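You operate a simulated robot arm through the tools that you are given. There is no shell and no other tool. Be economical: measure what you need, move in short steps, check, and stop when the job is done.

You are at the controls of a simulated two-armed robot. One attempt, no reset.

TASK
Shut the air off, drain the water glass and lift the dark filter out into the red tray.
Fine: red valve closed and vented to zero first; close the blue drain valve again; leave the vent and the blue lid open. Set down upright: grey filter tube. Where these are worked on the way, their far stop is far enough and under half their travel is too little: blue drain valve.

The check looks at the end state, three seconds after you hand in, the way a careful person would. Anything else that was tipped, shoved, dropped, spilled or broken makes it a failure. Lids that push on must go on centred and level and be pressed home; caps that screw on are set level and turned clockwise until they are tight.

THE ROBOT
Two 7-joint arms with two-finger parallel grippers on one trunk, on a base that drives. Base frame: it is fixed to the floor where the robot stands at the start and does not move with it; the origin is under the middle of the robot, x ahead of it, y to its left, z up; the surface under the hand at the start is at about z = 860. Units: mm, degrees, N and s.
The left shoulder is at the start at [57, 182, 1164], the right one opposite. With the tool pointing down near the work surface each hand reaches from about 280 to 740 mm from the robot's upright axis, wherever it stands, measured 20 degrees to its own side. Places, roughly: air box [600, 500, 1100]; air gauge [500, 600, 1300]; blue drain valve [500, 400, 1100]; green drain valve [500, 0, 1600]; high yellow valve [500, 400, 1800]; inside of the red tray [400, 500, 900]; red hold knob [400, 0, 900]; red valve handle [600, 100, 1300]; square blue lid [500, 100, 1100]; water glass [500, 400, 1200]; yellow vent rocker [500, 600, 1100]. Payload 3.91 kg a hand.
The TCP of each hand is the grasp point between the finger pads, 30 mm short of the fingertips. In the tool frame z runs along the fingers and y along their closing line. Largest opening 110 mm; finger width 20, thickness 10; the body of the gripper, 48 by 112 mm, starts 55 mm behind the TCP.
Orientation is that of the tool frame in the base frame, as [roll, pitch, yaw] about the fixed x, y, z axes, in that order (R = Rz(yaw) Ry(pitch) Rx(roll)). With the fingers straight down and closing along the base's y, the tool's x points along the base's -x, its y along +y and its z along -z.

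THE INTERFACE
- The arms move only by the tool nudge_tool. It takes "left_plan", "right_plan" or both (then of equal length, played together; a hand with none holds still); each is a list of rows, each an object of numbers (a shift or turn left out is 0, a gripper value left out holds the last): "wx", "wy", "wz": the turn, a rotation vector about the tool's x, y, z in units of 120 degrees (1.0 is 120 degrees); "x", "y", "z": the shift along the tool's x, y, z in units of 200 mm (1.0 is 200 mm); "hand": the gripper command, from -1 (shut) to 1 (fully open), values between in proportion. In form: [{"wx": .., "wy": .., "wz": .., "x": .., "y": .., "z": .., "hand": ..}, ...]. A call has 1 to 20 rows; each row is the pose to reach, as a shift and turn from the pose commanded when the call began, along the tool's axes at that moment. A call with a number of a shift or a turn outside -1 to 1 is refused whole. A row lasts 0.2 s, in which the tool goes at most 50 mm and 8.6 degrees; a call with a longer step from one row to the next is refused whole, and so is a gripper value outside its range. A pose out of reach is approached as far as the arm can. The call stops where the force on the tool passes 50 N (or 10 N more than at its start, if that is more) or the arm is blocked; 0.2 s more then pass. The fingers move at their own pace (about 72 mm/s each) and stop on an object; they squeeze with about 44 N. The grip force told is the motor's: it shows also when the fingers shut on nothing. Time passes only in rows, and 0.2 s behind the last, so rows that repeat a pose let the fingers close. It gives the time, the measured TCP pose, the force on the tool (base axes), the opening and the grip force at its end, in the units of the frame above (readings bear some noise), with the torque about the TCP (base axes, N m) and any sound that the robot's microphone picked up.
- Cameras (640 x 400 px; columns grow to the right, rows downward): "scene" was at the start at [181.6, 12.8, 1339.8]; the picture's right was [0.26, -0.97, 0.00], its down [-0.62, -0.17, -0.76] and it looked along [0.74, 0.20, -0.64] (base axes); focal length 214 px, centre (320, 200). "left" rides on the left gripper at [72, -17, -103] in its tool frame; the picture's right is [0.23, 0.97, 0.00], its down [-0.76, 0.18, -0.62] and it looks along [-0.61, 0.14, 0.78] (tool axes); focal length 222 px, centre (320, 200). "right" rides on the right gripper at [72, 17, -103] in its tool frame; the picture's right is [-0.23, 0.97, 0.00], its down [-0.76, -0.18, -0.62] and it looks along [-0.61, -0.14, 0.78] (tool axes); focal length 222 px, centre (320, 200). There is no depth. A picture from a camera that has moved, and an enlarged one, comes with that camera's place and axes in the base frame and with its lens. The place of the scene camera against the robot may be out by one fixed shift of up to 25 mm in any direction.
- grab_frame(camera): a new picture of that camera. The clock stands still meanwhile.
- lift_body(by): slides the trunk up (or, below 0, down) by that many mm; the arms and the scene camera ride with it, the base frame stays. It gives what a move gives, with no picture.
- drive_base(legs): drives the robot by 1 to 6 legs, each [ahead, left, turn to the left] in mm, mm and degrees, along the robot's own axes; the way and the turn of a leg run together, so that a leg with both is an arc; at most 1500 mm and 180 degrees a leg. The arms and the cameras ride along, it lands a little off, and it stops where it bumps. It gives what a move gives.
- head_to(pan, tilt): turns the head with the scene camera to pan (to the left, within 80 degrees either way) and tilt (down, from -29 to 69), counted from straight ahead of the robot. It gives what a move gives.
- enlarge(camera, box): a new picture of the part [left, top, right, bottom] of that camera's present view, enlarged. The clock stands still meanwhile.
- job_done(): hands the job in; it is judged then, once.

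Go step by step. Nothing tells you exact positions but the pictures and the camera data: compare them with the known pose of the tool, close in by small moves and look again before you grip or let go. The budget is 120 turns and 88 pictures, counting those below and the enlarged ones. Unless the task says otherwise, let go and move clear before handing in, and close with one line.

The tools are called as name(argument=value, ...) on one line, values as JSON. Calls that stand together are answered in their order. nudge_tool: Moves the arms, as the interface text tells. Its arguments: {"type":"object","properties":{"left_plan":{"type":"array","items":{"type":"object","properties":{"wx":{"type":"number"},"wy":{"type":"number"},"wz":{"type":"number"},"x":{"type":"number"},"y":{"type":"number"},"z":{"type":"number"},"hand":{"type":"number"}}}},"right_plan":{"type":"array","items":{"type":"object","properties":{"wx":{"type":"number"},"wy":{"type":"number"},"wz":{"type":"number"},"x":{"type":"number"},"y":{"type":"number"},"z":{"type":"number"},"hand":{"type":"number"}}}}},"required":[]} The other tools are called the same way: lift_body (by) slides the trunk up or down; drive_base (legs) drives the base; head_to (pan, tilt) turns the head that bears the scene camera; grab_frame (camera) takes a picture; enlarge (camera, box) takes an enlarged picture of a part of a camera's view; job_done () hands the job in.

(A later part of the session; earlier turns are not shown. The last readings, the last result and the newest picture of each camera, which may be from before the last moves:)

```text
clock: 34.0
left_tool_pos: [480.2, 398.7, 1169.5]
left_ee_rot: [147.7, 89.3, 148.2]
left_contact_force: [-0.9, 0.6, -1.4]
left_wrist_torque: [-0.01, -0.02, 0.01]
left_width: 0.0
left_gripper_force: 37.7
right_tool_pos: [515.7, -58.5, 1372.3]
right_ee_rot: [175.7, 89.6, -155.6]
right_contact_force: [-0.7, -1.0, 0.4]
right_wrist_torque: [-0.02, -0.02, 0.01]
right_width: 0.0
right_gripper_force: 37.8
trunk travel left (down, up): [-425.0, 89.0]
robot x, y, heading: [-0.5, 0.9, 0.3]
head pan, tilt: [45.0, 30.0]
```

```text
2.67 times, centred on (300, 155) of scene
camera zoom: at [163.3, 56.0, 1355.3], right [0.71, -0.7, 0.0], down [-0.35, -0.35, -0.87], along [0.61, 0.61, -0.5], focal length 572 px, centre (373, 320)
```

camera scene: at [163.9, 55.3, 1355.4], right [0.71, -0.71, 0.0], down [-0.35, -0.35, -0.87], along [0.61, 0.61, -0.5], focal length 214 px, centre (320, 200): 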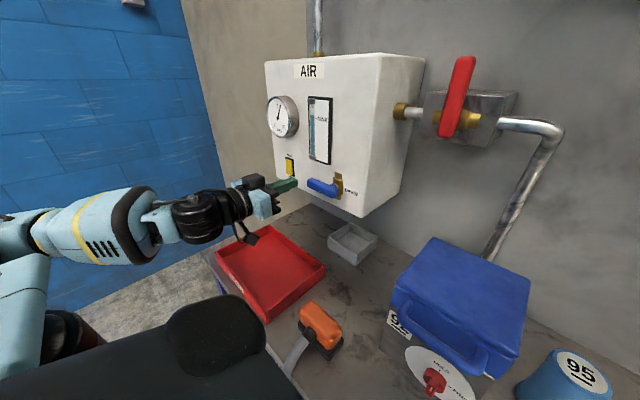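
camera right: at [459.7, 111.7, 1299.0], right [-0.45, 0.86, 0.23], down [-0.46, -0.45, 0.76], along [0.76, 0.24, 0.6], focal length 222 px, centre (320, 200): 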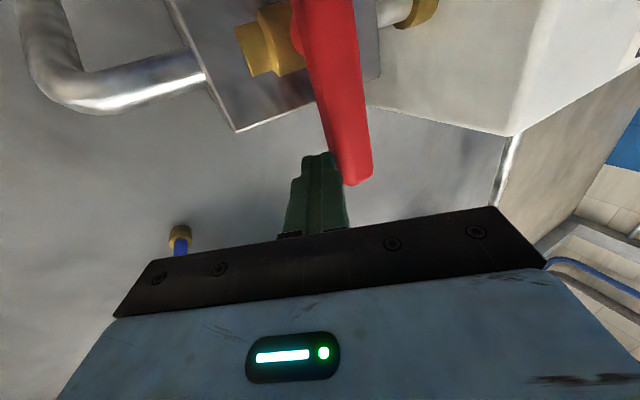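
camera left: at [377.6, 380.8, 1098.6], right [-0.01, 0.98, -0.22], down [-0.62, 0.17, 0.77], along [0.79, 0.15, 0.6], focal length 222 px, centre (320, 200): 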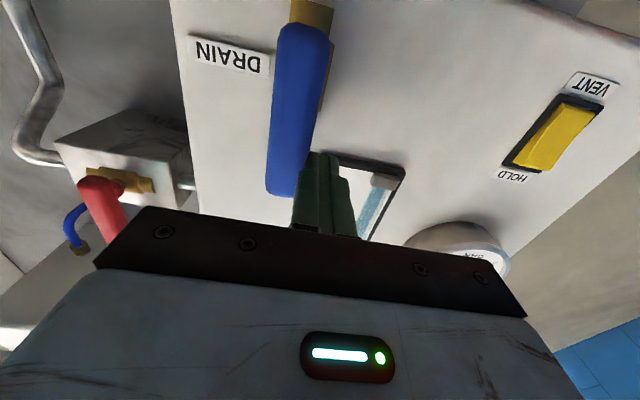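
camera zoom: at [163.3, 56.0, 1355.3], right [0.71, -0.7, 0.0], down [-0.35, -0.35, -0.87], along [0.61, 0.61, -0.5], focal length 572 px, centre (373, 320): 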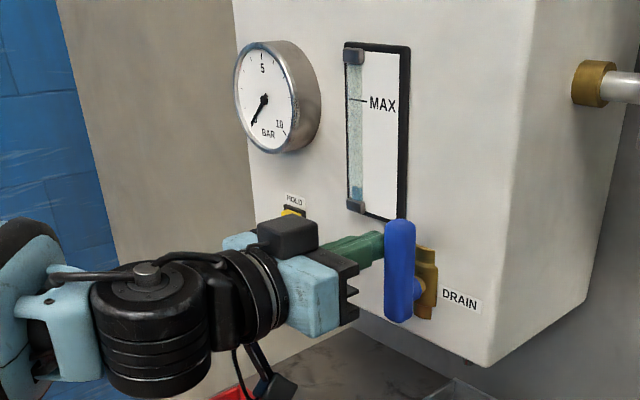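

Nearly empty. I move the left finger around to the handle's right side for closing, which also gives it time to drain.

nudge_tool(left_plan=[{"y": 0.05}, {"y": 0.05, "z": -0.15}, {"y": 0.05, "z": -0.3}, {"y": -0.12, "z": -0.3}, {"y": -0.3, "z": -0.3}, {"y": -0.32, "z": -0.3}, {"y": -0.32, "z": -0.15}, {"y": -0.32, "z": 0.0}, {"y": -0.32, "z": 0.0}, {"y": -0.32, "z": 0.0}])

grab_frame(camera="left")

enlarge(camera="scene", box=[220, 80, 380, 230])

```text
clock: 35.2
left_tool_pos: [464.9, 387.4, 1168.9]
left_ee_rot: [130.9, 89.1, 132.3]
left_contact_force: [-28.2, 6.6, 0.1]
left_wrist_torque: [0.01, -0.12, 0.04]
left_width: 0.1
left_gripper_force: 37.7
left hand out of reach, approached as far as the arm can: row 3, 4, 5
right_tool_pos: [514.4, -56.8, 1371.7]
right_ee_rot: [173.1, 89.5, -158.1]
right_contact_force: [0.8, -0.6, -0.2]
right_wrist_torque: [0.03, -0.02, 0.05]
right_width: 0.0
right_gripper_force: 37.6
trunk travel left (down, up): [-425.0, 89.0]
robot x, y, heading: [1.2, -0.6, 0.4]
head pan, tilt: [45.0, 30.0]
stopped in row 5 (left hand): the force on the tool passed its limit at 95 N (the readings are from after the stop); the commanded pose is now the measured one
```

```text
54 pictures are left
camera left: at [361.2, 368.2, 1097.5], right [-0.03, 0.98, -0.22], down [-0.62, 0.15, 0.77], along [0.78, 0.16, 0.6], focal length 222 px, centre (320, 200)
```

left: 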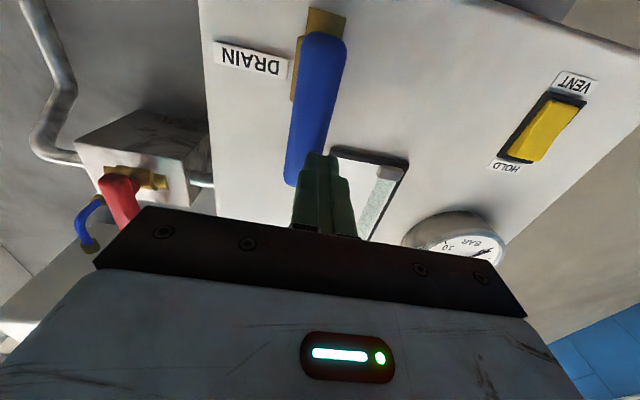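

```text
2.67 times, centred on (300, 155) of scene
camera zoom: at [161.9, 57.0, 1355.5], right [0.71, -0.7, 0.0], down [-0.35, -0.36, -0.87], along [0.61, 0.62, -0.5], focal length 572 px, centre (373, 320)
```

zoom: 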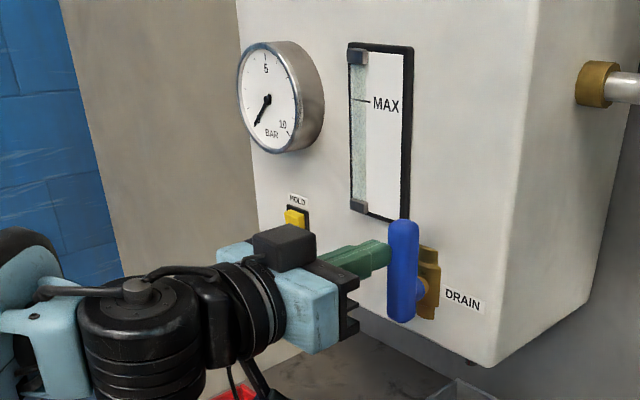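

The glass is empty; the path back was limited by reach and the tip touched the handle, no harm seen. I go over the handle's top instead.

nudge_tool(left_plan=[{"y": 0.1}, {"y": 0.12, "x": -0.12}, {"y": 0.1, "x": -0.3}, {"y": -0.06, "x": -0.34}, {"y": -0.22, "x": -0.34}, {"y": -0.28, "x": -0.25}, {"y": -0.28, "x": -0.1}, {"y": -0.28, "x": 0.0}, {"y": -0.28, "x": 0.0, "z": 0.075}])

grab_frame(camera="left")

enlarge(camera="scene", box=[220, 80, 380, 230])

```text
clock: 37.2
left_tool_pos: [490.8, 331.9, 1168.5]
left_ee_rot: [137.7, 89.1, 139.0]
left_contact_force: [0.1, 1.7, 0.6]
left_wrist_torque: [-0.03, 0.01, -0.02]
left_width: 0.2
left_gripper_force: 37.7
left hand out of reach, approached as far as the arm can: row 5, 6, 7, 8, 9
right_tool_pos: [518.9, -57.4, 1371.1]
right_ee_rot: [167.6, 89.4, -163.7]
right_contact_force: [-0.7, 0.1, 0.2]
right_wrist_torque: [-0.02, -0.02, 0.02]
right_width: 0.0
right_gripper_force: 37.9
trunk travel left (down, up): [-425.0, 89.0]
robot x, y, heading: [2.8, 0.8, 0.4]
head pan, tilt: [45.0, 30.0]
```

```text
52 pictures are left
camera left: at [387.1, 313.4, 1097.1], right [-0.03, 0.98, -0.22], down [-0.62, 0.15, 0.77], along [0.79, 0.15, 0.6], focal length 222 px, centre (320, 200)
```

left: 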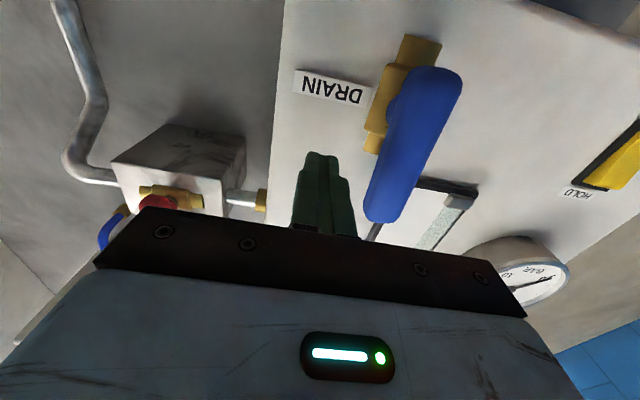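

```text
2.67 times, centred on (300, 155) of scene
camera zoom: at [163.4, 56.1, 1355.3], right [0.71, -0.7, 0.0], down [-0.35, -0.36, -0.87], along [0.61, 0.62, -0.5], focal length 572 px, centre (373, 320)
```

zoom: 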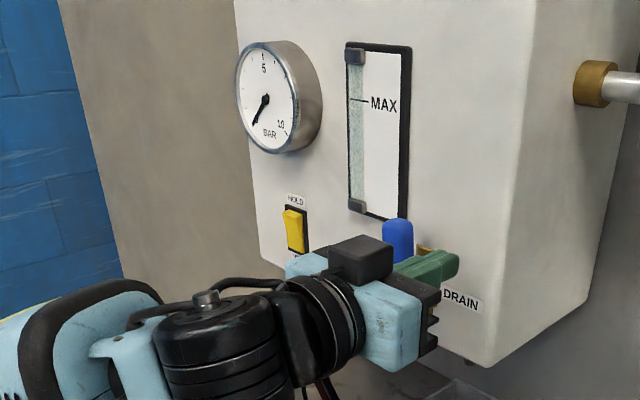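

Glass empty. Finger is on the right side of the handle; I sweep it back over to the left (closed).

nudge_tool(left_plan=[{"y": 0.07, "x": 0.01, "z": -0.05}, {"y": 0.14, "x": 0.02, "z": -0.05}, {"y": 0.19, "x": 0.0, "z": -0.05}, {"y": 0.235, "x": -0.01, "z": -0.05}, {"y": 0.285, "x": -0.005, "z": -0.05}, {"y": 0.335, "x": 0.0, "z": -0.05}, {"y": 0.38, "x": 0.02, "z": -0.05}, {"y": 0.42, "x": 0.045, "z": -0.05}, {"y": 0.455, "x": 0.08, "z": -0.05}, {"y": 0.485, "x": 0.12, "z": -0.05}, {"y": 0.49, "x": 0.14, "z": -0.05}, {"y": 0.49, "x": 0.155, "z": -0.05}])

enlarge(camera="scene", box=[220, 80, 380, 230])

```text
clock: 39.8
left_tool_pos: [478.6, 427.9, 1146.6]
left_ee_rot: [69.5, 89.0, 71.1]
left_contact_force: [8.5, -0.8, 34.6]
left_wrist_torque: [-0.05, -1.02, -0.32]
left_width: 0.1
left_gripper_force: 37.7
left hand out of reach, approached as far as the arm can: row 1
right_tool_pos: [515.0, -59.5, 1372.9]
right_ee_rot: [156.8, 89.6, -174.5]
right_contact_force: [-0.2, 0.2, -0.6]
right_wrist_torque: [-0.03, 0.01, 0.01]
right_width: 0.2
right_gripper_force: 37.9
trunk travel left (down, up): [-425.0, 89.0]
robot x, y, heading: [-1.1, 2.8, 0.4]
head pan, tilt: [45.0, 30.0]
```

```text
2.67 times, centred on (300, 155) of scene
camera zoom: at [161.9, 53.9, 1356.1], right [0.71, -0.7, 0.0], down [-0.35, -0.35, -0.87], along [0.61, 0.62, -0.5], focal length 572 px, centre (373, 320)
```

zoom: 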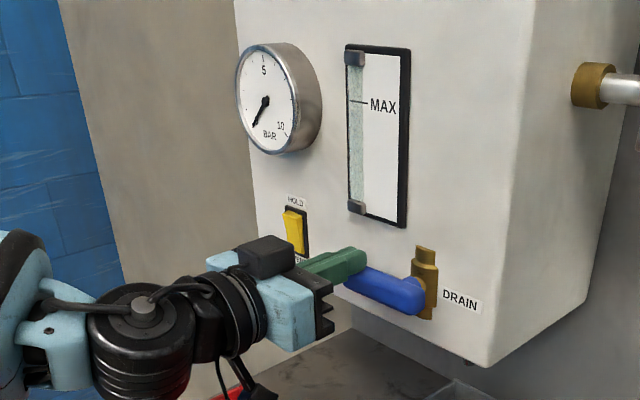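

Drain closed at its stop again. I withdraw both hands a bit and look at the housing with the hold knob.

nudge_tool(left_plan=[{"x": -0.1}, {"x": -0.1, "z": -0.1}, {"x": -0.1, "y": 0.15, "z": -0.2}, {"x": -0.1, "y": 0.35, "z": -0.3}, {"x": -0.1, "y": 0.5, "z": -0.4}])

head_to(pan=12, tilt=50)

grab_frame(camera="scene")

enlarge(camera="scene", box=[280, 140, 400, 250])

```text
clock: 41.0
left_tool_pos: [394.5, 527.6, 1158.9]
left_ee_rot: [141.2, 89.0, 142.3]
left_contact_force: [0.6, -0.6, 0.3]
left_wrist_torque: [-0.01, 0.03, -0.04]
left_width: 0.0
left_gripper_force: 37.8
right_tool_pos: [516.1, -57.5, 1372.0]
right_ee_rot: [171.5, 89.6, -159.7]
right_contact_force: [0.0, -0.1, 0.0]
right_wrist_torque: [0.01, -0.01, -0.02]
right_width: 0.0
right_gripper_force: 37.9
trunk travel left (down, up): [-425.0, 89.0]
robot x, y, heading: [-0.2, 3.9, 0.5]
head pan, tilt: [45.0, 30.0]
```

```text
clock: 42.0
left_tool_pos: [395.7, 527.9, 1160.1]
left_ee_rot: [136.4, 89.1, 137.7]
left_contact_force: [-0.7, -0.2, -0.1]
left_wrist_torque: [0.01, -0.03, 0.0]
left_width: 0.0
left_gripper_force: 37.2
right_tool_pos: [517.4, -58.1, 1370.5]
right_ee_rot: [168.8, 89.6, -162.4]
right_contact_force: [-0.1, 0.4, 0.6]
right_wrist_torque: [-0.01, -0.05, -0.01]
right_width: 0.0
right_gripper_force: 37.8
trunk travel left (down, up): [-425.0, 89.0]
robot x, y, heading: [0.8, -1.7, -0.1]
head pan, tilt: [12.0, 50.0]
```

```text
49 pictures are left
camera scene: at [174.7, 8.5, 1325.9], right [0.21, -0.98, 0.0], down [-0.75, -0.16, -0.64], along [0.63, 0.14, -0.77], focal length 214 px, centre (320, 200)
```

scene: 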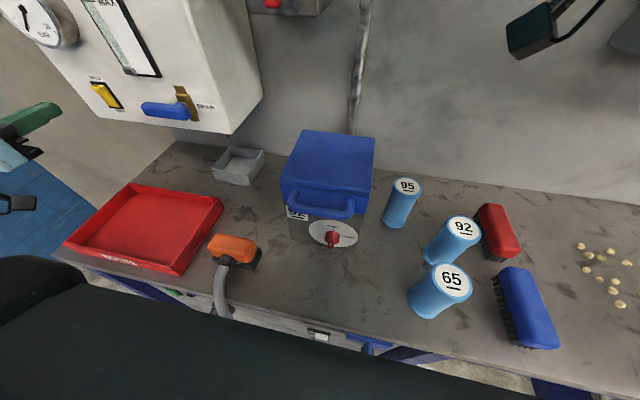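

```text
3.64 times, centred on (340, 195) of scene
camera zoom: at [174.7, 8.5, 1325.9], right [0.21, -0.98, 0.0], down [-0.75, -0.16, -0.64], along [0.63, 0.14, -0.77], focal length 780 px, centre (247, 218)
```

zoom: 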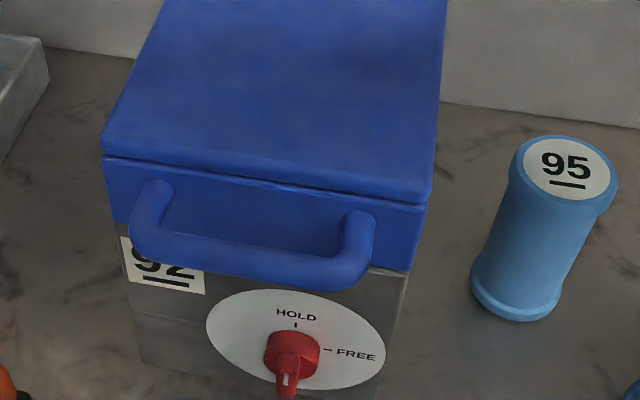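

The lid spans x 425–588, y −13–146, top z≈1065, hinged at the back, with the handle bar near (393, 66, 1043). I bring the right hand (closed, pointing forward) to in front of and above the handle.

nudge_tool(right_plan=[{"z": -0.15, "y": 0.07, "x": 0.1}, {"z": -0.3, "y": 0.14, "x": 0.2}, {"z": -0.42, "y": 0.25, "x": 0.32}, {"z": -0.5, "y": 0.35, "x": 0.48}, {"z": -0.56, "y": 0.45, "x": 0.65}, {"z": -0.595, "y": 0.5, "x": 0.85}, {"z": -0.595, "y": 0.545, "x": 1.0}])

grab_frame(camera="scene")

grab_frame(camera="right")

```text
clock: 43.6
left_tool_pos: [395.3, 532.1, 1158.7]
left_ee_rot: [147.5, 89.3, 149.1]
left_contact_force: [0.1, 0.9, -0.6]
left_wrist_torque: [-0.02, -0.07, -0.07]
left_width: 0.0
left_gripper_force: 37.2
right_tool_pos: [396.4, 36.6, 1169.3]
right_ee_rot: [145.8, 88.3, 175.3]
right_contact_force: [4.9, -3.9, 2.0]
right_wrist_torque: [-0.08, 0.1, 0.41]
right_width: 0.1
right_gripper_force: 37.2
right hand out of reach, approached as far as the arm can: row 4, 5, 6, 7
trunk travel left (down, up): [-425.0, 89.0]
robot x, y, heading: [-0.9, 3.9, 0.6]
head pan, tilt: [12.0, 50.0]
```

```text
47 pictures are left
camera scene: at [173.9, 13.5, 1325.9], right [0.21, -0.98, 0.0], down [-0.75, -0.17, -0.64], along [0.63, 0.13, -0.77], focal length 214 px, centre (320, 200)
```

scene: 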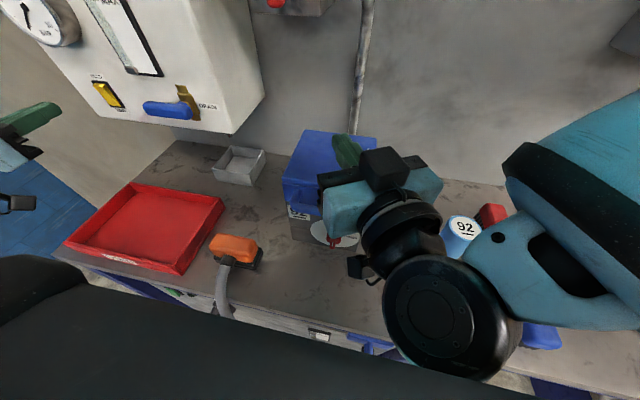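

```text
46 pictures are left
camera right: at [296.4, 0.6, 1101.2], right [-0.47, 0.85, 0.24], down [-0.43, -0.46, 0.77], along [0.77, 0.26, 0.59], focal length 222 px, centre (320, 200)
```

right: 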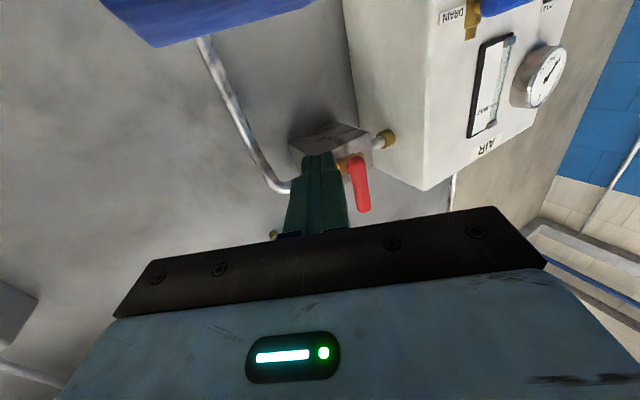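

The arm is too close for a forward-pointing hand; I drive the base back 180 mm.

drive_base(legs=[[-180, 0, 0]])

head_to(pan=10, tilt=38)

grab_frame(camera="scene")

```text
clock: 45.1
left_tool_pos: [218.5, 525.9, 1161.3]
left_ee_rot: [135.9, 89.1, 137.3]
left_contact_force: [-0.2, 0.1, -1.2]
left_wrist_torque: [-0.03, 0.02, 0.0]
left_width: 0.1
left_gripper_force: 37.9
right_tool_pos: [223.7, 25.6, 1174.9]
right_ee_rot: [168.2, 89.6, -163.2]
right_contact_force: [-1.0, 0.2, -0.2]
right_wrist_torque: [0.02, 0.0, 0.01]
right_width: 0.1
right_gripper_force: 38.1
trunk travel left (down, up): [-425.0, 89.0]
robot x, y, heading: [-177.9, 1.8, 0.1]
head pan, tilt: [12.0, 50.0]
```

```text
clock: 45.8
left_tool_pos: [219.7, 526.7, 1159.6]
left_ee_rot: [137.1, 89.1, 138.5]
left_contact_force: [-0.6, 0.4, 0.2]
left_wrist_torque: [0.06, -0.01, 0.04]
left_width: 0.0
left_gripper_force: 37.6
right_tool_pos: [222.7, 26.7, 1174.9]
right_ee_rot: [166.7, 89.4, -164.6]
right_contact_force: [-0.3, 0.1, 0.3]
right_wrist_torque: [0.01, -0.02, 0.01]
right_width: 0.1
right_gripper_force: 37.4
trunk travel left (down, up): [-425.0, 89.0]
robot x, y, heading: [-177.7, 1.2, 0.0]
head pan, tilt: [10.0, 38.0]
```

```text
45 pictures are left
camera scene: at [6.5, 6.2, 1342.9], right [0.18, -0.98, 0.0], down [-0.61, -0.11, -0.79], along [0.78, 0.14, -0.62], focal length 214 px, centre (320, 200)
```

scene: 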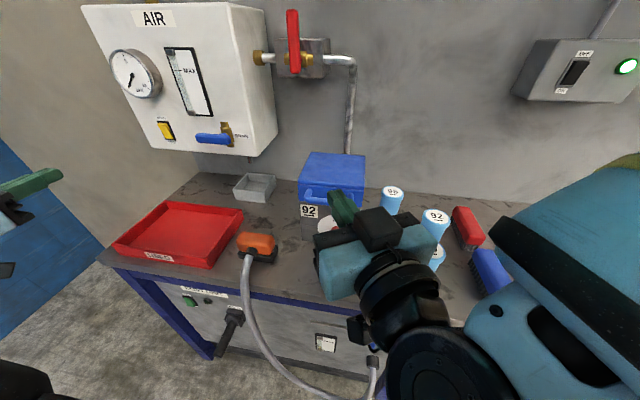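

Good room now. I move the right tip to just in front of and below the handle bar.

nudge_tool(right_plan=[{"x": 0.15, "y": -0.06, "z": 0.08}, {"x": 0.3, "y": -0.12, "z": 0.16}, {"x": 0.45, "y": -0.18, "z": 0.24}, {"x": 0.6, "y": -0.24, "z": 0.32}, {"x": 0.72, "y": -0.285, "z": 0.42}, {"x": 0.8, "y": -0.285, "z": 0.505}])

grab_frame(camera="scene")

grab_frame(camera="right")

```text
clock: 46.7
left_tool_pos: [217.3, 525.3, 1160.8]
left_ee_rot: [131.1, 89.1, 132.5]
left_contact_force: [0.4, -0.9, 0.7]
left_wrist_torque: [-0.02, 0.03, -0.01]
left_width: 0.0
left_gripper_force: 37.6
right_tool_pos: [286.5, -5.0, 1137.8]
right_ee_rot: [72.6, 78.9, 92.5]
right_contact_force: [-0.3, -1.0, 0.8]
right_wrist_torque: [0.01, 0.01, -0.02]
right_width: 0.0
right_gripper_force: 37.6
right hand out of reach, approached as far as the arm can: row 1, 2, 3, 4
trunk travel left (down, up): [-425.0, 89.0]
robot x, y, heading: [-174.3, 0.5, 0.2]
head pan, tilt: [10.0, 38.0]
stopped in row 4 (right hand): the arm was blocked; the commanded pose is now the measured one
```

```text
44 pictures are left
camera scene: at [3.1, 12.3, 1343.3], right [0.27, -0.96, 0.0], down [-0.6, -0.16, -0.79], along [0.76, 0.21, -0.62], focal length 214 px, centre (320, 200)
```

scene: 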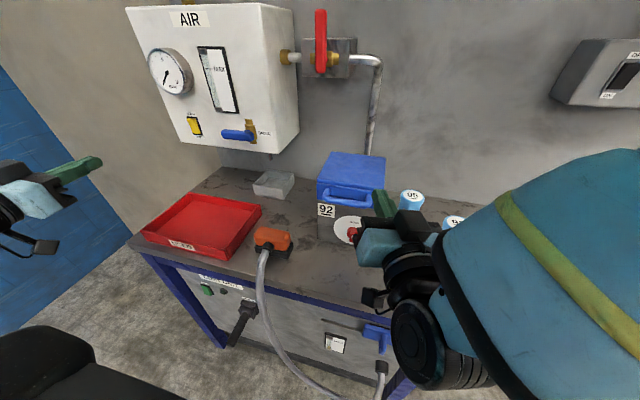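

```text
43 pictures are left
camera right: at [184.7, -9.5, 1063.8], right [-0.33, 0.86, 0.4], down [-0.52, -0.52, 0.68], along [0.79, 0.01, 0.61], focal length 222 px, centre (320, 200)
```

right: 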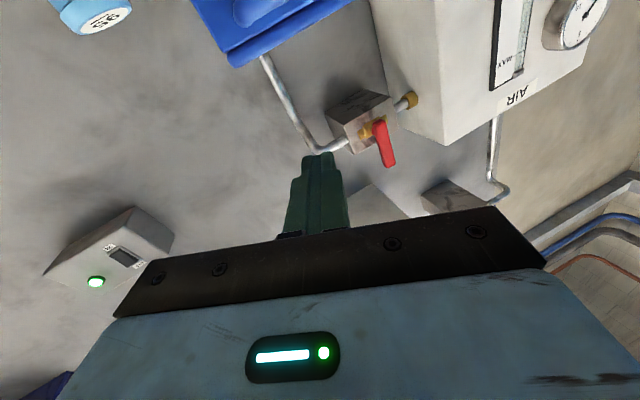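

The arm got cramped; I straighten the roll, go forward first, then down.

nudge_tool(right_plan=[{"z": 0.1, "wz": -0.044}, {"z": 0.2, "wz": -0.088}, {"z": 0.25, "wz": -0.088}])

nudge_tool(right_plan=[{"x": 0.1}, {"x": 0.2}, {"x": 0.3}, {"x": 0.4}, {"x": 0.5}, {"x": 0.6}])

grab_frame(camera="scene")

```text
clock: 47.5
left_tool_pos: [219.0, 525.8, 1159.4]
left_ee_rot: [138.7, 89.1, 140.0]
left_contact_force: [0.3, -0.6, 0.0]
left_wrist_torque: [0.0, 0.0, 0.04]
left_width: 0.2
left_gripper_force: 38.0
right_tool_pos: [344.2, -2.7, 1139.8]
right_ee_rot: [40.1, 86.5, 57.2]
right_contact_force: [-0.5, 0.6, 0.5]
right_wrist_torque: [-0.01, 0.03, -0.03]
right_width: 0.0
right_gripper_force: 37.8
trunk travel left (down, up): [-425.0, 89.0]
robot x, y, heading: [-176.6, 1.7, 0.2]
head pan, tilt: [10.0, 38.0]
```

```text
clock: 48.8
left_tool_pos: [219.1, 526.5, 1160.8]
left_ee_rot: [139.1, 89.1, 140.3]
left_contact_force: [0.9, -0.2, -0.3]
left_wrist_torque: [-0.02, -0.03, 0.04]
left_width: 0.3
left_gripper_force: 37.8
right_tool_pos: [350.0, 2.6, 1086.6]
right_ee_rot: [37.2, 82.4, 50.0]
right_contact_force: [0.4, 0.2, 0.1]
right_wrist_torque: [0.0, 0.03, 0.0]
right_width: 0.2
right_gripper_force: 38.1
right hand out of reach, approached as far as the arm can: row 1, 2, 3, 4, 5, 6
trunk travel left (down, up): [-425.0, 89.0]
robot x, y, heading: [-177.5, 1.7, 0.0]
head pan, tilt: [10.0, 38.0]
stopped in row 6 (right hand): the arm was blocked; the commanded pose is now the measured one
```

```text
42 pictures are left
camera scene: at [6.8, 6.2, 1343.0], right [0.18, -0.98, 0.0], down [-0.61, -0.11, -0.79], along [0.78, 0.14, -0.62], focal length 214 px, centre (320, 200)
```

scene: 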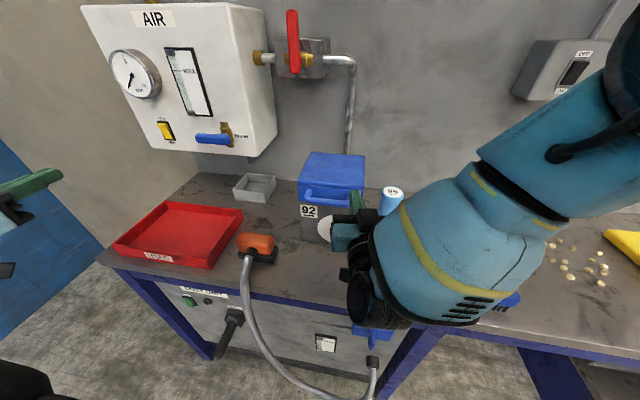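

Wrist limits again; I shift the hand right of the handle and lower the trunk instead.

nudge_tool(right_plan=[{"y": -0.1}, {"y": -0.2}])

lift_body(by=-75)

grab_frame(camera="scene")

grab_frame(camera="right")

```text
clock: 49.4
left_tool_pos: [219.4, 525.5, 1160.4]
left_ee_rot: [137.6, 89.1, 138.9]
left_contact_force: [1.0, -0.8, -0.3]
left_wrist_torque: [0.02, 0.0, -0.03]
left_width: 0.2
left_gripper_force: 37.6
right_tool_pos: [343.4, -10.2, 1093.7]
right_ee_rot: [37.2, 82.6, 50.0]
right_contact_force: [-0.2, -0.2, 0.0]
right_wrist_torque: [0.0, 0.03, -0.02]
right_width: 0.1
right_gripper_force: 37.9
right hand out of reach, approached as far as the arm can: row 1, 2
trunk travel left (down, up): [-425.0, 89.0]
robot x, y, heading: [-179.3, -1.0, 0.3]
head pan, tilt: [10.0, 38.0]
```

```text
clock: 50.6
left_tool_pos: [219.7, 527.3, 1085.3]
left_ee_rot: [135.8, 89.2, 137.0]
left_contact_force: [0.6, -0.6, 0.3]
left_wrist_torque: [0.02, -0.01, -0.03]
left_width: 0.0
left_gripper_force: 37.6
right_tool_pos: [344.5, -7.8, 1019.1]
right_ee_rot: [36.4, 82.5, 49.5]
right_contact_force: [-0.1, 0.5, -0.2]
right_wrist_torque: [0.0, -0.01, 0.03]
right_width: 0.1
right_gripper_force: 37.3
trunk travel left (down, up): [-350.0, 164.0]
robot x, y, heading: [-178.6, -3.9, 0.1]
head pan, tilt: [10.0, 38.0]
```

```text
41 pictures are left
camera scene: at [37.1, 6.2, 1259.1], right [0.18, -0.98, 0.0], down [-0.61, -0.11, -0.79], along [0.78, 0.14, -0.62], focal length 214 px, centre (320, 200)
```

scene: 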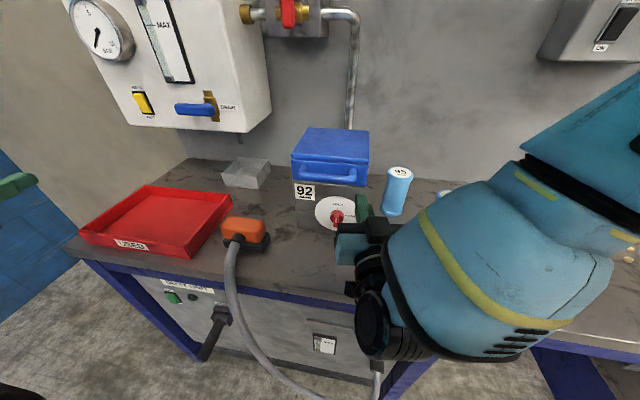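

```text
40 pictures are left
camera right: at [247.5, -6.9, 938.3], right [-0.24, 0.92, 0.3], down [-0.63, -0.39, 0.68], along [0.74, -0.03, 0.67], focal length 222 px, centre (320, 200)
```

right: 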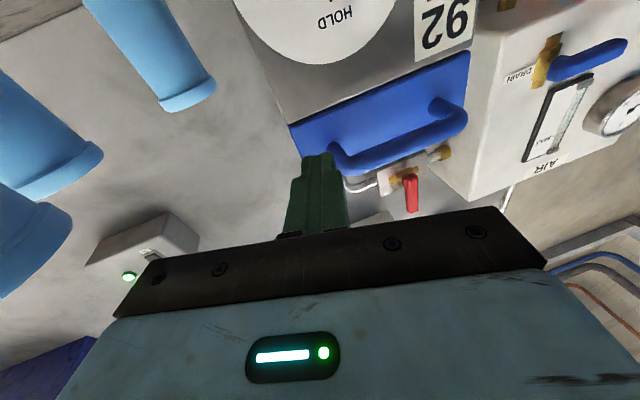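

Bar confirmed near z 1040, x 393. I lower a bit more and slide the finger under the bar.

lift_body(by=-18)

nudge_tool(right_plan=[{"y": 0.07, "z": 0.03, "x": 0.01}, {"y": 0.14, "z": 0.1, "x": 0.025}, {"y": 0.205, "z": 0.18, "x": 0.035}, {"y": 0.205, "z": 0.24, "x": 0.04}])

grab_frame(camera="right")

enlarge(camera="scene", box=[270, 110, 410, 240])

```text
clock: 51.2
left_tool_pos: [219.0, 524.9, 1067.5]
left_ee_rot: [136.5, 89.1, 137.8]
left_contact_force: [-0.7, -0.1, -0.1]
left_wrist_torque: [0.01, -0.02, -0.03]
left_width: 0.0
left_gripper_force: 37.5
right_tool_pos: [344.8, -9.0, 999.9]
right_ee_rot: [36.5, 82.5, 49.5]
right_contact_force: [0.8, 0.7, 0.6]
right_wrist_torque: [0.02, 0.02, -0.02]
right_width: 0.2
right_gripper_force: 38.0
trunk travel left (down, up): [-332.0, 182.0]
robot x, y, heading: [-179.2, 0.3, 0.4]
head pan, tilt: [10.0, 38.0]
```

```text
clock: 52.2
left_tool_pos: [219.7, 526.2, 1067.5]
left_ee_rot: [138.0, 89.1, 139.3]
left_contact_force: [-1.3, 0.3, 0.2]
left_wrist_torque: [0.02, 0.01, 0.03]
left_width: 0.0
left_gripper_force: 37.7
right_tool_pos: [381.7, 42.8, 999.5]
right_ee_rot: [36.7, 82.5, 49.7]
right_contact_force: [0.1, 0.3, -1.2]
right_wrist_torque: [0.01, -0.01, 0.02]
right_width: 0.0
right_gripper_force: 37.2
trunk travel left (down, up): [-332.0, 182.0]
robot x, y, heading: [-180.5, -2.3, 0.3]
head pan, tilt: [10.0, 38.0]
```

```text
39 pictures are left
camera right: at [284.5, 43.8, 919.4], right [-0.24, 0.92, 0.3], down [-0.63, -0.39, 0.68], along [0.74, -0.03, 0.67], focal length 222 px, centre (320, 200)
```

right: 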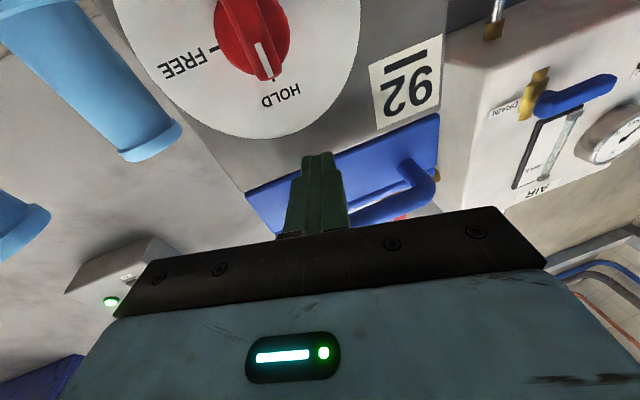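

```text
3.08 times, centred on (340, 175) of scene
camera zoom: at [42.4, 6.1, 1240.7], right [0.18, -0.98, 0.0], down [-0.61, -0.11, -0.79], along [0.78, 0.14, -0.62], focal length 660 px, centre (258, 277)
```

zoom: 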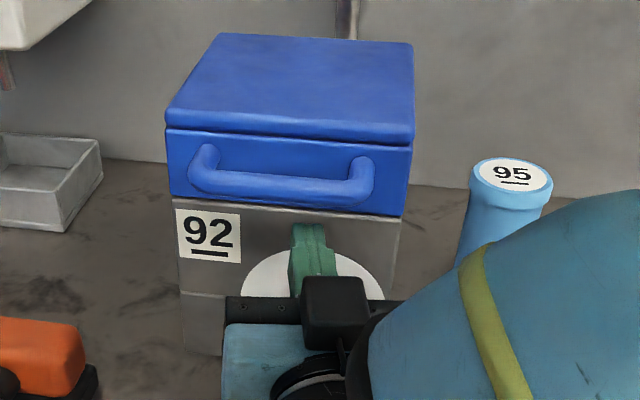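

The finger is under the bar; knob points at HOLD. I test-lift gently to see whether the lid is free.

nudge_tool(right_plan=[{"x": -0.05}, {"x": -0.09}, {"x": -0.12}, {"x": -0.15}, {"x": -0.18}, {"x": -0.21}, {"x": -0.25}])

enlarge(camera="scene", box=[270, 110, 410, 240])

```text
clock: 53.7
left_tool_pos: [220.4, 526.9, 1066.3]
left_ee_rot: [141.4, 89.2, 142.7]
left_contact_force: [0.3, 0.3, 0.7]
left_wrist_torque: [-0.02, -0.03, -0.02]
left_width: 0.0
left_gripper_force: 37.3
right_tool_pos: [378.1, 37.4, 1030.7]
right_ee_rot: [47.1, 84.4, 60.1]
right_contact_force: [6.5, 1.7, -15.2]
right_wrist_torque: [-0.08, 0.22, 0.0]
right_width: 0.1
right_gripper_force: 37.7
trunk travel left (down, up): [-332.0, 182.0]
robot x, y, heading: [-179.8, 0.2, 0.4]
head pan, tilt: [10.0, 38.0]
stopped in row 7 (right hand): the force on the tool passed its limit at 56 N (the readings are from after the stop); the commanded pose is now the measured one
```

```text
3.08 times, centred on (340, 175) of scene
camera zoom: at [43.9, 6.9, 1240.6], right [0.18, -0.98, 0.0], down [-0.61, -0.11, -0.79], along [0.77, 0.14, -0.62], focal length 660 px, centre (258, 277)
```

zoom: 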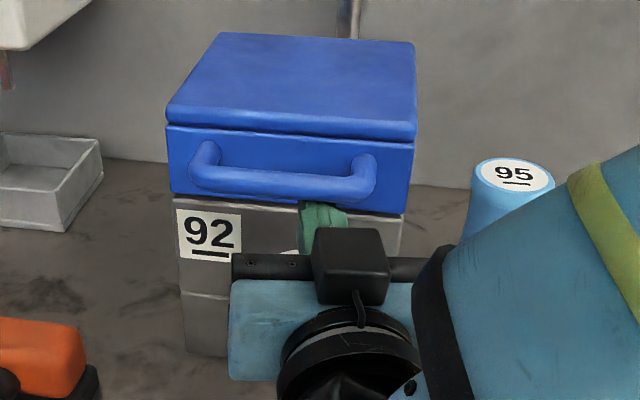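

The lid is held, so the knob must go to FREE (HOLD is up, FREE to the right). I back the finger out from under the bar and tilt the hand 45° down for the knob.

nudge_tool(right_plan=[{"x": 0.1}, {"x": 0.12, "z": -0.15}, {"x": 0.1, "z": -0.3}, {"x": 0.05, "z": -0.35, "wy": 0.065}, {"x": 0.0, "z": -0.35, "wy": 0.13}, {"x": 0.0, "z": -0.35, "wy": 0.195}, {"x": 0.0, "z": -0.35, "wy": 0.26}, {"x": 0.0, "z": -0.35, "wy": 0.325}, {"x": 0.0, "z": -0.35, "wy": 0.375, "hand": -0.4}])

grab_frame(camera="right")

enlarge(camera="scene", box=[270, 130, 390, 250])

```text
clock: 55.7
left_tool_pos: [219.2, 527.0, 1066.9]
left_ee_rot: [138.1, 89.1, 139.6]
left_contact_force: [0.4, 0.5, -0.9]
left_wrist_torque: [0.01, -0.02, -0.02]
left_width: 0.0
left_gripper_force: 37.7
right_tool_pos: [307.8, 23.1, 1028.3]
right_ee_rot: [173.7, 49.1, -171.4]
right_contact_force: [0.6, -0.8, 0.7]
right_wrist_torque: [-0.02, -0.04, 0.01]
right_width: 33.0
right_gripper_force: 0.2
trunk travel left (down, up): [-332.0, 182.0]
robot x, y, heading: [-177.6, -0.1, 0.1]
head pan, tilt: [10.0, 38.0]
```

```text
36 pictures are left
camera right: at [182.8, 9.5, 1043.6], right [-0.08, 0.97, 0.24], down [0.08, -0.24, 0.97], along [0.99, 0.1, -0.06], focal length 222 px, centre (320, 200)
```

right: 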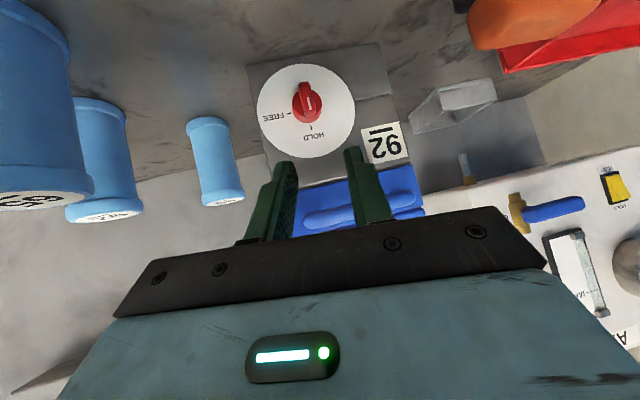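

```text
3.33 times, centred on (330, 190) of scene
camera zoom: at [42.5, 6.4, 1240.7], right [0.18, -0.98, 0.0], down [-0.61, -0.11, -0.79], along [0.78, 0.14, -0.62], focal length 715 px, centre (287, 233)
```

zoom: 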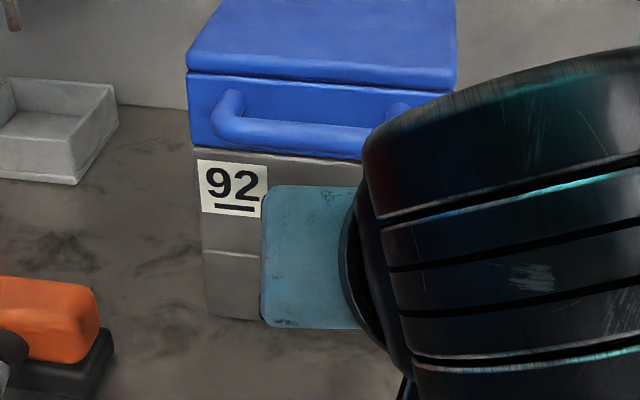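

enlarge(camera="right", box=[240, 50, 370, 170])

```text
3.33 times, centred on (305, 110) of right
camera zoom: at [182.8, 9.5, 1043.6], right [-0.08, 0.97, 0.24], down [0.08, -0.24, 0.97], along [0.99, 0.1, -0.06], focal length 740 px, centre (370, 500)
```

zoom: 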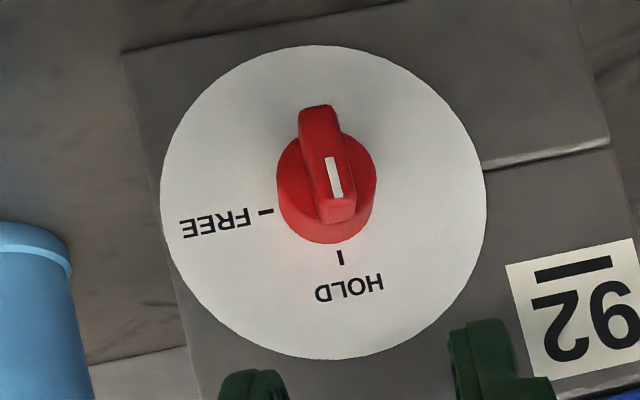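

Clear view: knob axis near (y 43.5, z 928), fin front at about x 393. I square the hand up and move to a pre-grip position over the fin.

nudge_tool(right_plan=[{"x": 0.02, "y": 0.01, "z": 0.1, "wx": 0.044, "wy": -0.004, "wz": 0.038}, {"x": 0.05, "y": 0.02, "z": 0.2, "wx": 0.088, "wy": -0.008, "wz": 0.076}, {"x": 0.082, "y": 0.035, "z": 0.339, "wx": 0.088, "wy": -0.008, "wz": 0.076}])

grab_frame(camera="right")

```text
clock: 56.5
left_tool_pos: [219.9, 525.9, 1067.3]
left_ee_rot: [139.1, 89.1, 140.5]
left_contact_force: [0.3, 0.7, -0.1]
left_wrist_torque: [0.01, -0.02, -0.01]
left_width: 0.1
left_gripper_force: 37.7
right_tool_pos: [345.4, 41.9, 974.7]
right_ee_rot: [173.6, 49.1, 174.5]
right_contact_force: [0.2, -0.3, -0.2]
right_wrist_torque: [0.02, 0.03, 0.02]
right_width: 33.0
right_gripper_force: 0.1
trunk travel left (down, up): [-332.0, 182.0]
robot x, y, heading: [-173.3, 1.8, 0.1]
head pan, tilt: [10.0, 38.0]
```

```text
33 pictures are left
camera right: at [220.9, 59.4, 987.9], right [0.16, 0.96, 0.24], down [0.02, -0.25, 0.97], along [0.99, -0.15, -0.06], focal length 222 px, centre (320, 200)
```

right: 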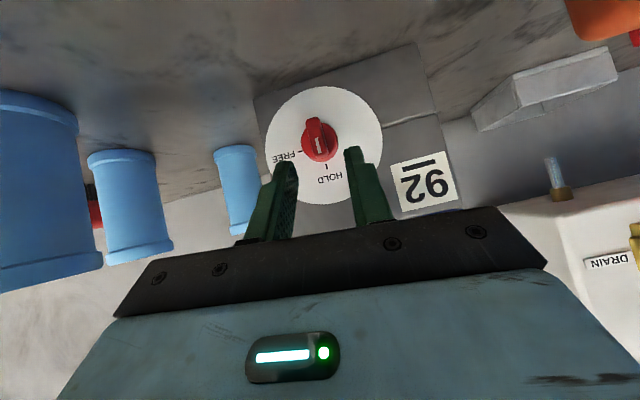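

Aligned. I advance along the fingers so the pads straddle the fin.

nudge_tool(right_plan=[{"z": 0.08, "x": 0.005}, {"z": 0.16, "x": 0.011}, {"z": 0.23, "x": 0.017}])

enlarge(camera="right", box=[230, 70, 410, 250])

```text
clock: 57.3
left_tool_pos: [218.6, 526.8, 1067.5]
left_ee_rot: [135.8, 89.1, 137.1]
left_contact_force: [0.5, -0.8, -0.3]
left_wrist_torque: [0.0, -0.02, 0.0]
left_width: 0.0
left_gripper_force: 38.1
right_tool_pos: [377.0, 43.9, 940.9]
right_ee_rot: [173.6, 49.0, 174.6]
right_contact_force: [-3.6, -1.2, 1.1]
right_wrist_torque: [0.01, 0.01, -0.02]
right_width: 33.1
right_gripper_force: 0.2
trunk travel left (down, up): [-332.0, 182.0]
robot x, y, heading: [-178.4, -0.6, -0.0]
head pan, tilt: [10.0, 38.0]
```

```text
2.22 times, centred on (320, 160) of right
camera zoom: at [251.8, 62.2, 955.1], right [0.16, 0.96, 0.24], down [0.02, -0.25, 0.97], along [0.99, -0.15, -0.06], focal length 494 px, centre (320, 289)
```

zoom: 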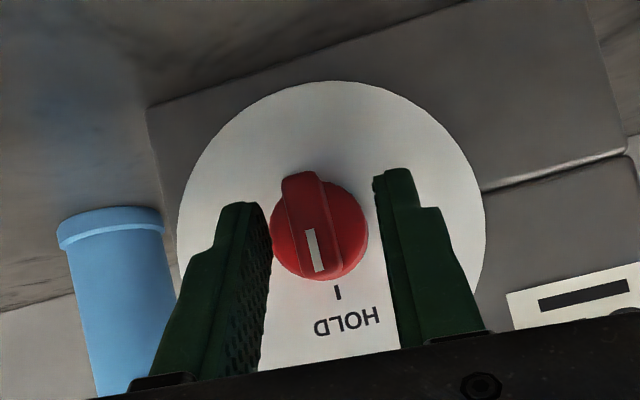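

The fin is between the pads. I close and turn the knob clockwise in a first half.

nudge_tool(right_plan=[{"hand": -1}, {"hand": -1}, {"wx": -0.0435, "wz": 0.0506, "y": -0.01}, {"wx": -0.087, "wy": 0.0016, "wz": 0.101, "x": 0.001, "y": -0.02, "z": 0.001}, {"wx": -0.13, "wy": 0.0024, "wz": 0.152, "x": 0.003, "y": -0.029, "z": 0.003}, {"wx": -0.174, "wy": 0.003, "wz": 0.202, "x": 0.006, "y": -0.038, "z": 0.006}, {"wx": -0.217, "wy": 0.004, "wz": 0.253, "x": 0.01, "y": -0.046, "z": 0.009}, {"wx": -0.261, "wy": 0.005, "wz": 0.304, "x": 0.015, "y": -0.053, "z": 0.013}])

enlarge(camera="right", box=[230, 70, 410, 250])

```text
clock: 59.1
left_tool_pos: [217.5, 523.3, 1069.9]
left_ee_rot: [126.8, 89.0, 128.1]
left_contact_force: [0.3, 0.6, 2.0]
left_wrist_torque: [0.0, -0.01, 0.01]
left_width: 0.0
left_gripper_force: 37.9
right_tool_pos: [376.8, 30.5, 935.1]
right_ee_rot: [117.3, 27.1, 137.2]
right_contact_force: [-20.6, -29.6, -5.7]
right_wrist_torque: [-0.37, 0.33, 0.52]
right_width: 11.8
right_gripper_force: 44.9
trunk travel left (down, up): [-332.0, 182.0]
robot x, y, heading: [-178.3, -2.9, 0.1]
head pan, tilt: [10.0, 38.0]
```

```text
2.22 times, centred on (320, 160) of right
camera zoom: at [251.5, 32.7, 958.8], right [0.16, 0.46, 0.87], down [0.02, -0.89, 0.46], along [0.99, -0.06, -0.15], focal length 494 px, centre (320, 289)
```

zoom: 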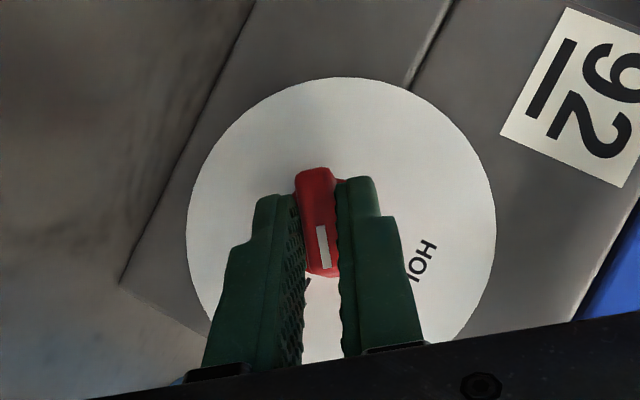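

Turning well. I complete the remaining part to FREE.

nudge_tool(right_plan=[{"wx": -0.042, "wy": 0.001, "wz": 0.048, "x": 0.002, "y": -0.012, "z": -0.004}, {"wx": -0.084, "wy": 0.002, "wz": 0.097, "x": 0.003, "y": -0.022, "z": -0.006}, {"wx": -0.125, "wy": 0.0025, "wz": 0.145, "x": 0.004, "y": -0.032, "z": -0.008}, {"wx": -0.167, "wy": 0.003, "wz": 0.193, "x": 0.005, "y": -0.042, "z": -0.01}, {"wx": -0.209, "wy": 0.004, "wz": 0.242, "x": 0.006, "y": -0.052, "z": -0.012}, {"wx": -0.25, "wy": 0.005, "wz": 0.29, "x": 0.007, "y": -0.062, "z": -0.0125}])

enlarge(camera="right", box=[230, 70, 410, 250])

```text
clock: 59.8
left_tool_pos: [218.4, 526.3, 1066.9]
left_ee_rot: [135.5, 89.2, 136.8]
left_contact_force: [0.0, 0.2, 0.2]
left_wrist_torque: [0.01, 0.01, -0.02]
left_width: 0.1
left_gripper_force: 37.1
right_tool_pos: [375.7, 28.6, 933.0]
right_ee_rot: [111.6, 23.9, 137.3]
right_contact_force: [-9.1, -10.9, 3.4]
right_wrist_torque: [-0.04, 1.14, 0.72]
right_width: 11.7
right_gripper_force: 45.1
right hand out of reach, approached as far as the arm can: row 1, 2
trunk travel left (down, up): [-332.0, 182.0]
robot x, y, heading: [-173.6, 3.3, -0.0]
head pan, tilt: [10.0, 38.0]
stopped in row 3 (right hand): the force on the tool passed its limit at 98 N (the readings are from after the stop); the commanded pose is now the measured one
```

```text
2.22 times, centred on (320, 160) of right
camera zoom: at [251.1, 23.1, 954.3], right [0.13, 0.37, 0.92], down [0.05, -0.93, 0.37], along [0.99, 0.0, -0.14], focal length 494 px, centre (320, 289)
```

zoom: 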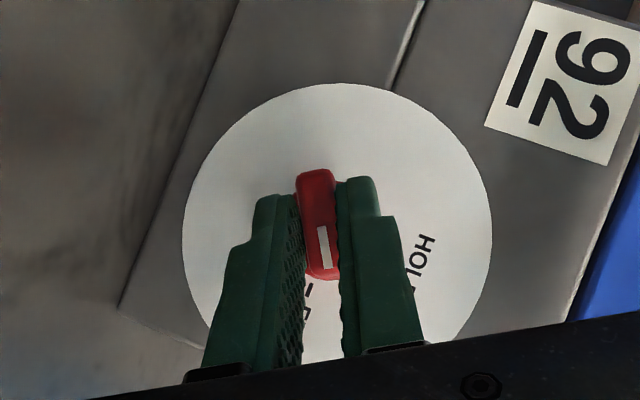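

The wrist ran to its limit about 55° round. I release, back off, rotate back and will push the fin the rest of the way.

nudge_tool(right_plan=[{"hand": -0.4}, {"hand": -0.4}, {"z": -0.12}, {"z": -0.25}, {"z": -0.3, "wx": 0.043, "wy": 0.002, "wz": -0.0475}, {"z": -0.3, "wx": 0.086, "wy": 0.004, "wz": -0.095}, {"z": -0.3, "wx": 0.129, "wy": 0.006, "wz": -0.1425}, {"z": -0.3, "wx": 0.172, "wy": 0.008, "wz": -0.19, "hand": -1}, {"z": -0.3, "wx": 0.215, "wy": 0.009, "wz": -0.238}, {"z": -0.3, "wx": 0.259, "wy": 0.0105, "wz": -0.285}, {"z": -0.3, "wx": 0.302, "wy": 0.012, "wz": -0.333}])

enlarge(camera="right", box=[230, 30, 410, 210])

```text
clock: 62.2
left_tool_pos: [219.7, 528.5, 1067.1]
left_ee_rot: [139.9, 89.1, 141.3]
left_contact_force: [0.5, -0.3, -0.1]
left_wrist_torque: [-0.01, 0.01, -0.03]
left_width: 0.0
left_gripper_force: 38.1
right_tool_pos: [332.7, -3.2, 951.5]
right_ee_rot: [173.9, 47.8, 177.0]
right_contact_force: [0.1, -0.5, -0.7]
right_wrist_torque: [0.01, -0.01, -0.01]
right_width: 0.0
right_gripper_force: 37.9
trunk travel left (down, up): [-332.0, 182.0]
robot x, y, heading: [-176.2, 0.7, 0.6]
head pan, tilt: [10.0, 38.0]
```

```text
2.22 times, centred on (320, 120) of right
camera zoom: at [208.1, 7.8, 970.0], right [0.13, 0.96, 0.24], down [0.05, -0.25, 0.97], along [0.99, -0.11, -0.08], focal length 494 px, centre (320, 378)
```

zoom: 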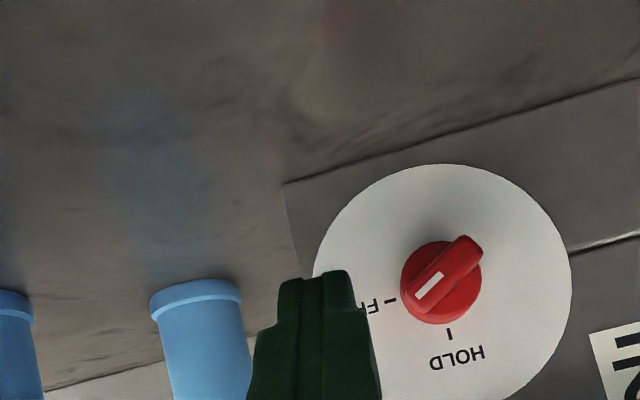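

The fin is ~55° round. I push its marked end down from above with the closed tip.

nudge_tool(right_plan=[{"x": -0.07, "y": 0.08, "z": -0.06}, {"x": -0.145, "y": 0.159, "z": -0.125}, {"x": -0.23, "y": 0.156, "z": -0.03}, {"x": -0.31, "y": 0.1525, "z": 0.057}, {"x": -0.28, "y": 0.15, "z": 0.084}, {"x": -0.25, "y": 0.147, "z": 0.111}, {"x": -0.22, "y": 0.144, "z": 0.137}, {"x": -0.205, "y": 0.142, "z": 0.15}, {"x": -0.19, "y": 0.141, "z": 0.163}, {"x": -0.177, "y": 0.139, "z": 0.177}])

enlarge(camera="right", box=[230, 70, 410, 250])

```text
clock: 64.4
left_tool_pos: [218.6, 524.0, 1068.7]
left_ee_rot: [132.3, 89.1, 133.7]
left_contact_force: [-0.5, -0.5, -0.3]
left_wrist_torque: [-0.01, -0.01, 0.01]
left_width: 0.2
left_gripper_force: 37.6
right_tool_pos: [381.8, 20.6, 958.9]
right_ee_rot: [173.7, 47.9, 176.6]
right_contact_force: [-1.2, -18.5, 10.0]
right_wrist_torque: [-0.41, 0.01, -0.31]
right_width: 0.0
right_gripper_force: 38.1
trunk travel left (down, up): [-332.0, 182.0]
robot x, y, heading: [-180.6, -1.6, 0.4]
head pan, tilt: [10.0, 38.0]
```

```text
2.22 times, centred on (320, 160) of right
camera zoom: at [257.1, 34.4, 975.6], right [0.13, 0.96, 0.24], down [0.05, -0.25, 0.97], along [0.99, -0.11, -0.08], focal length 494 px, centre (320, 289)
```

zoom: 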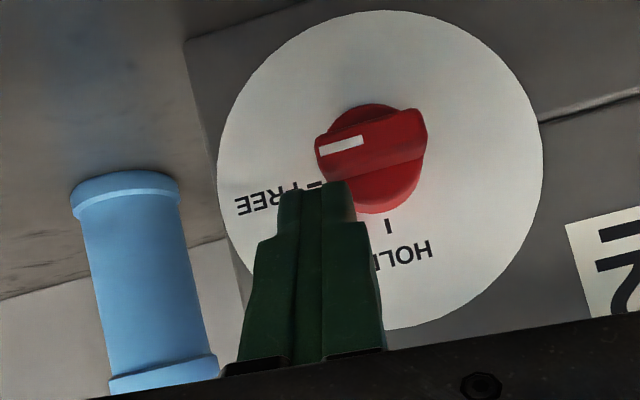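

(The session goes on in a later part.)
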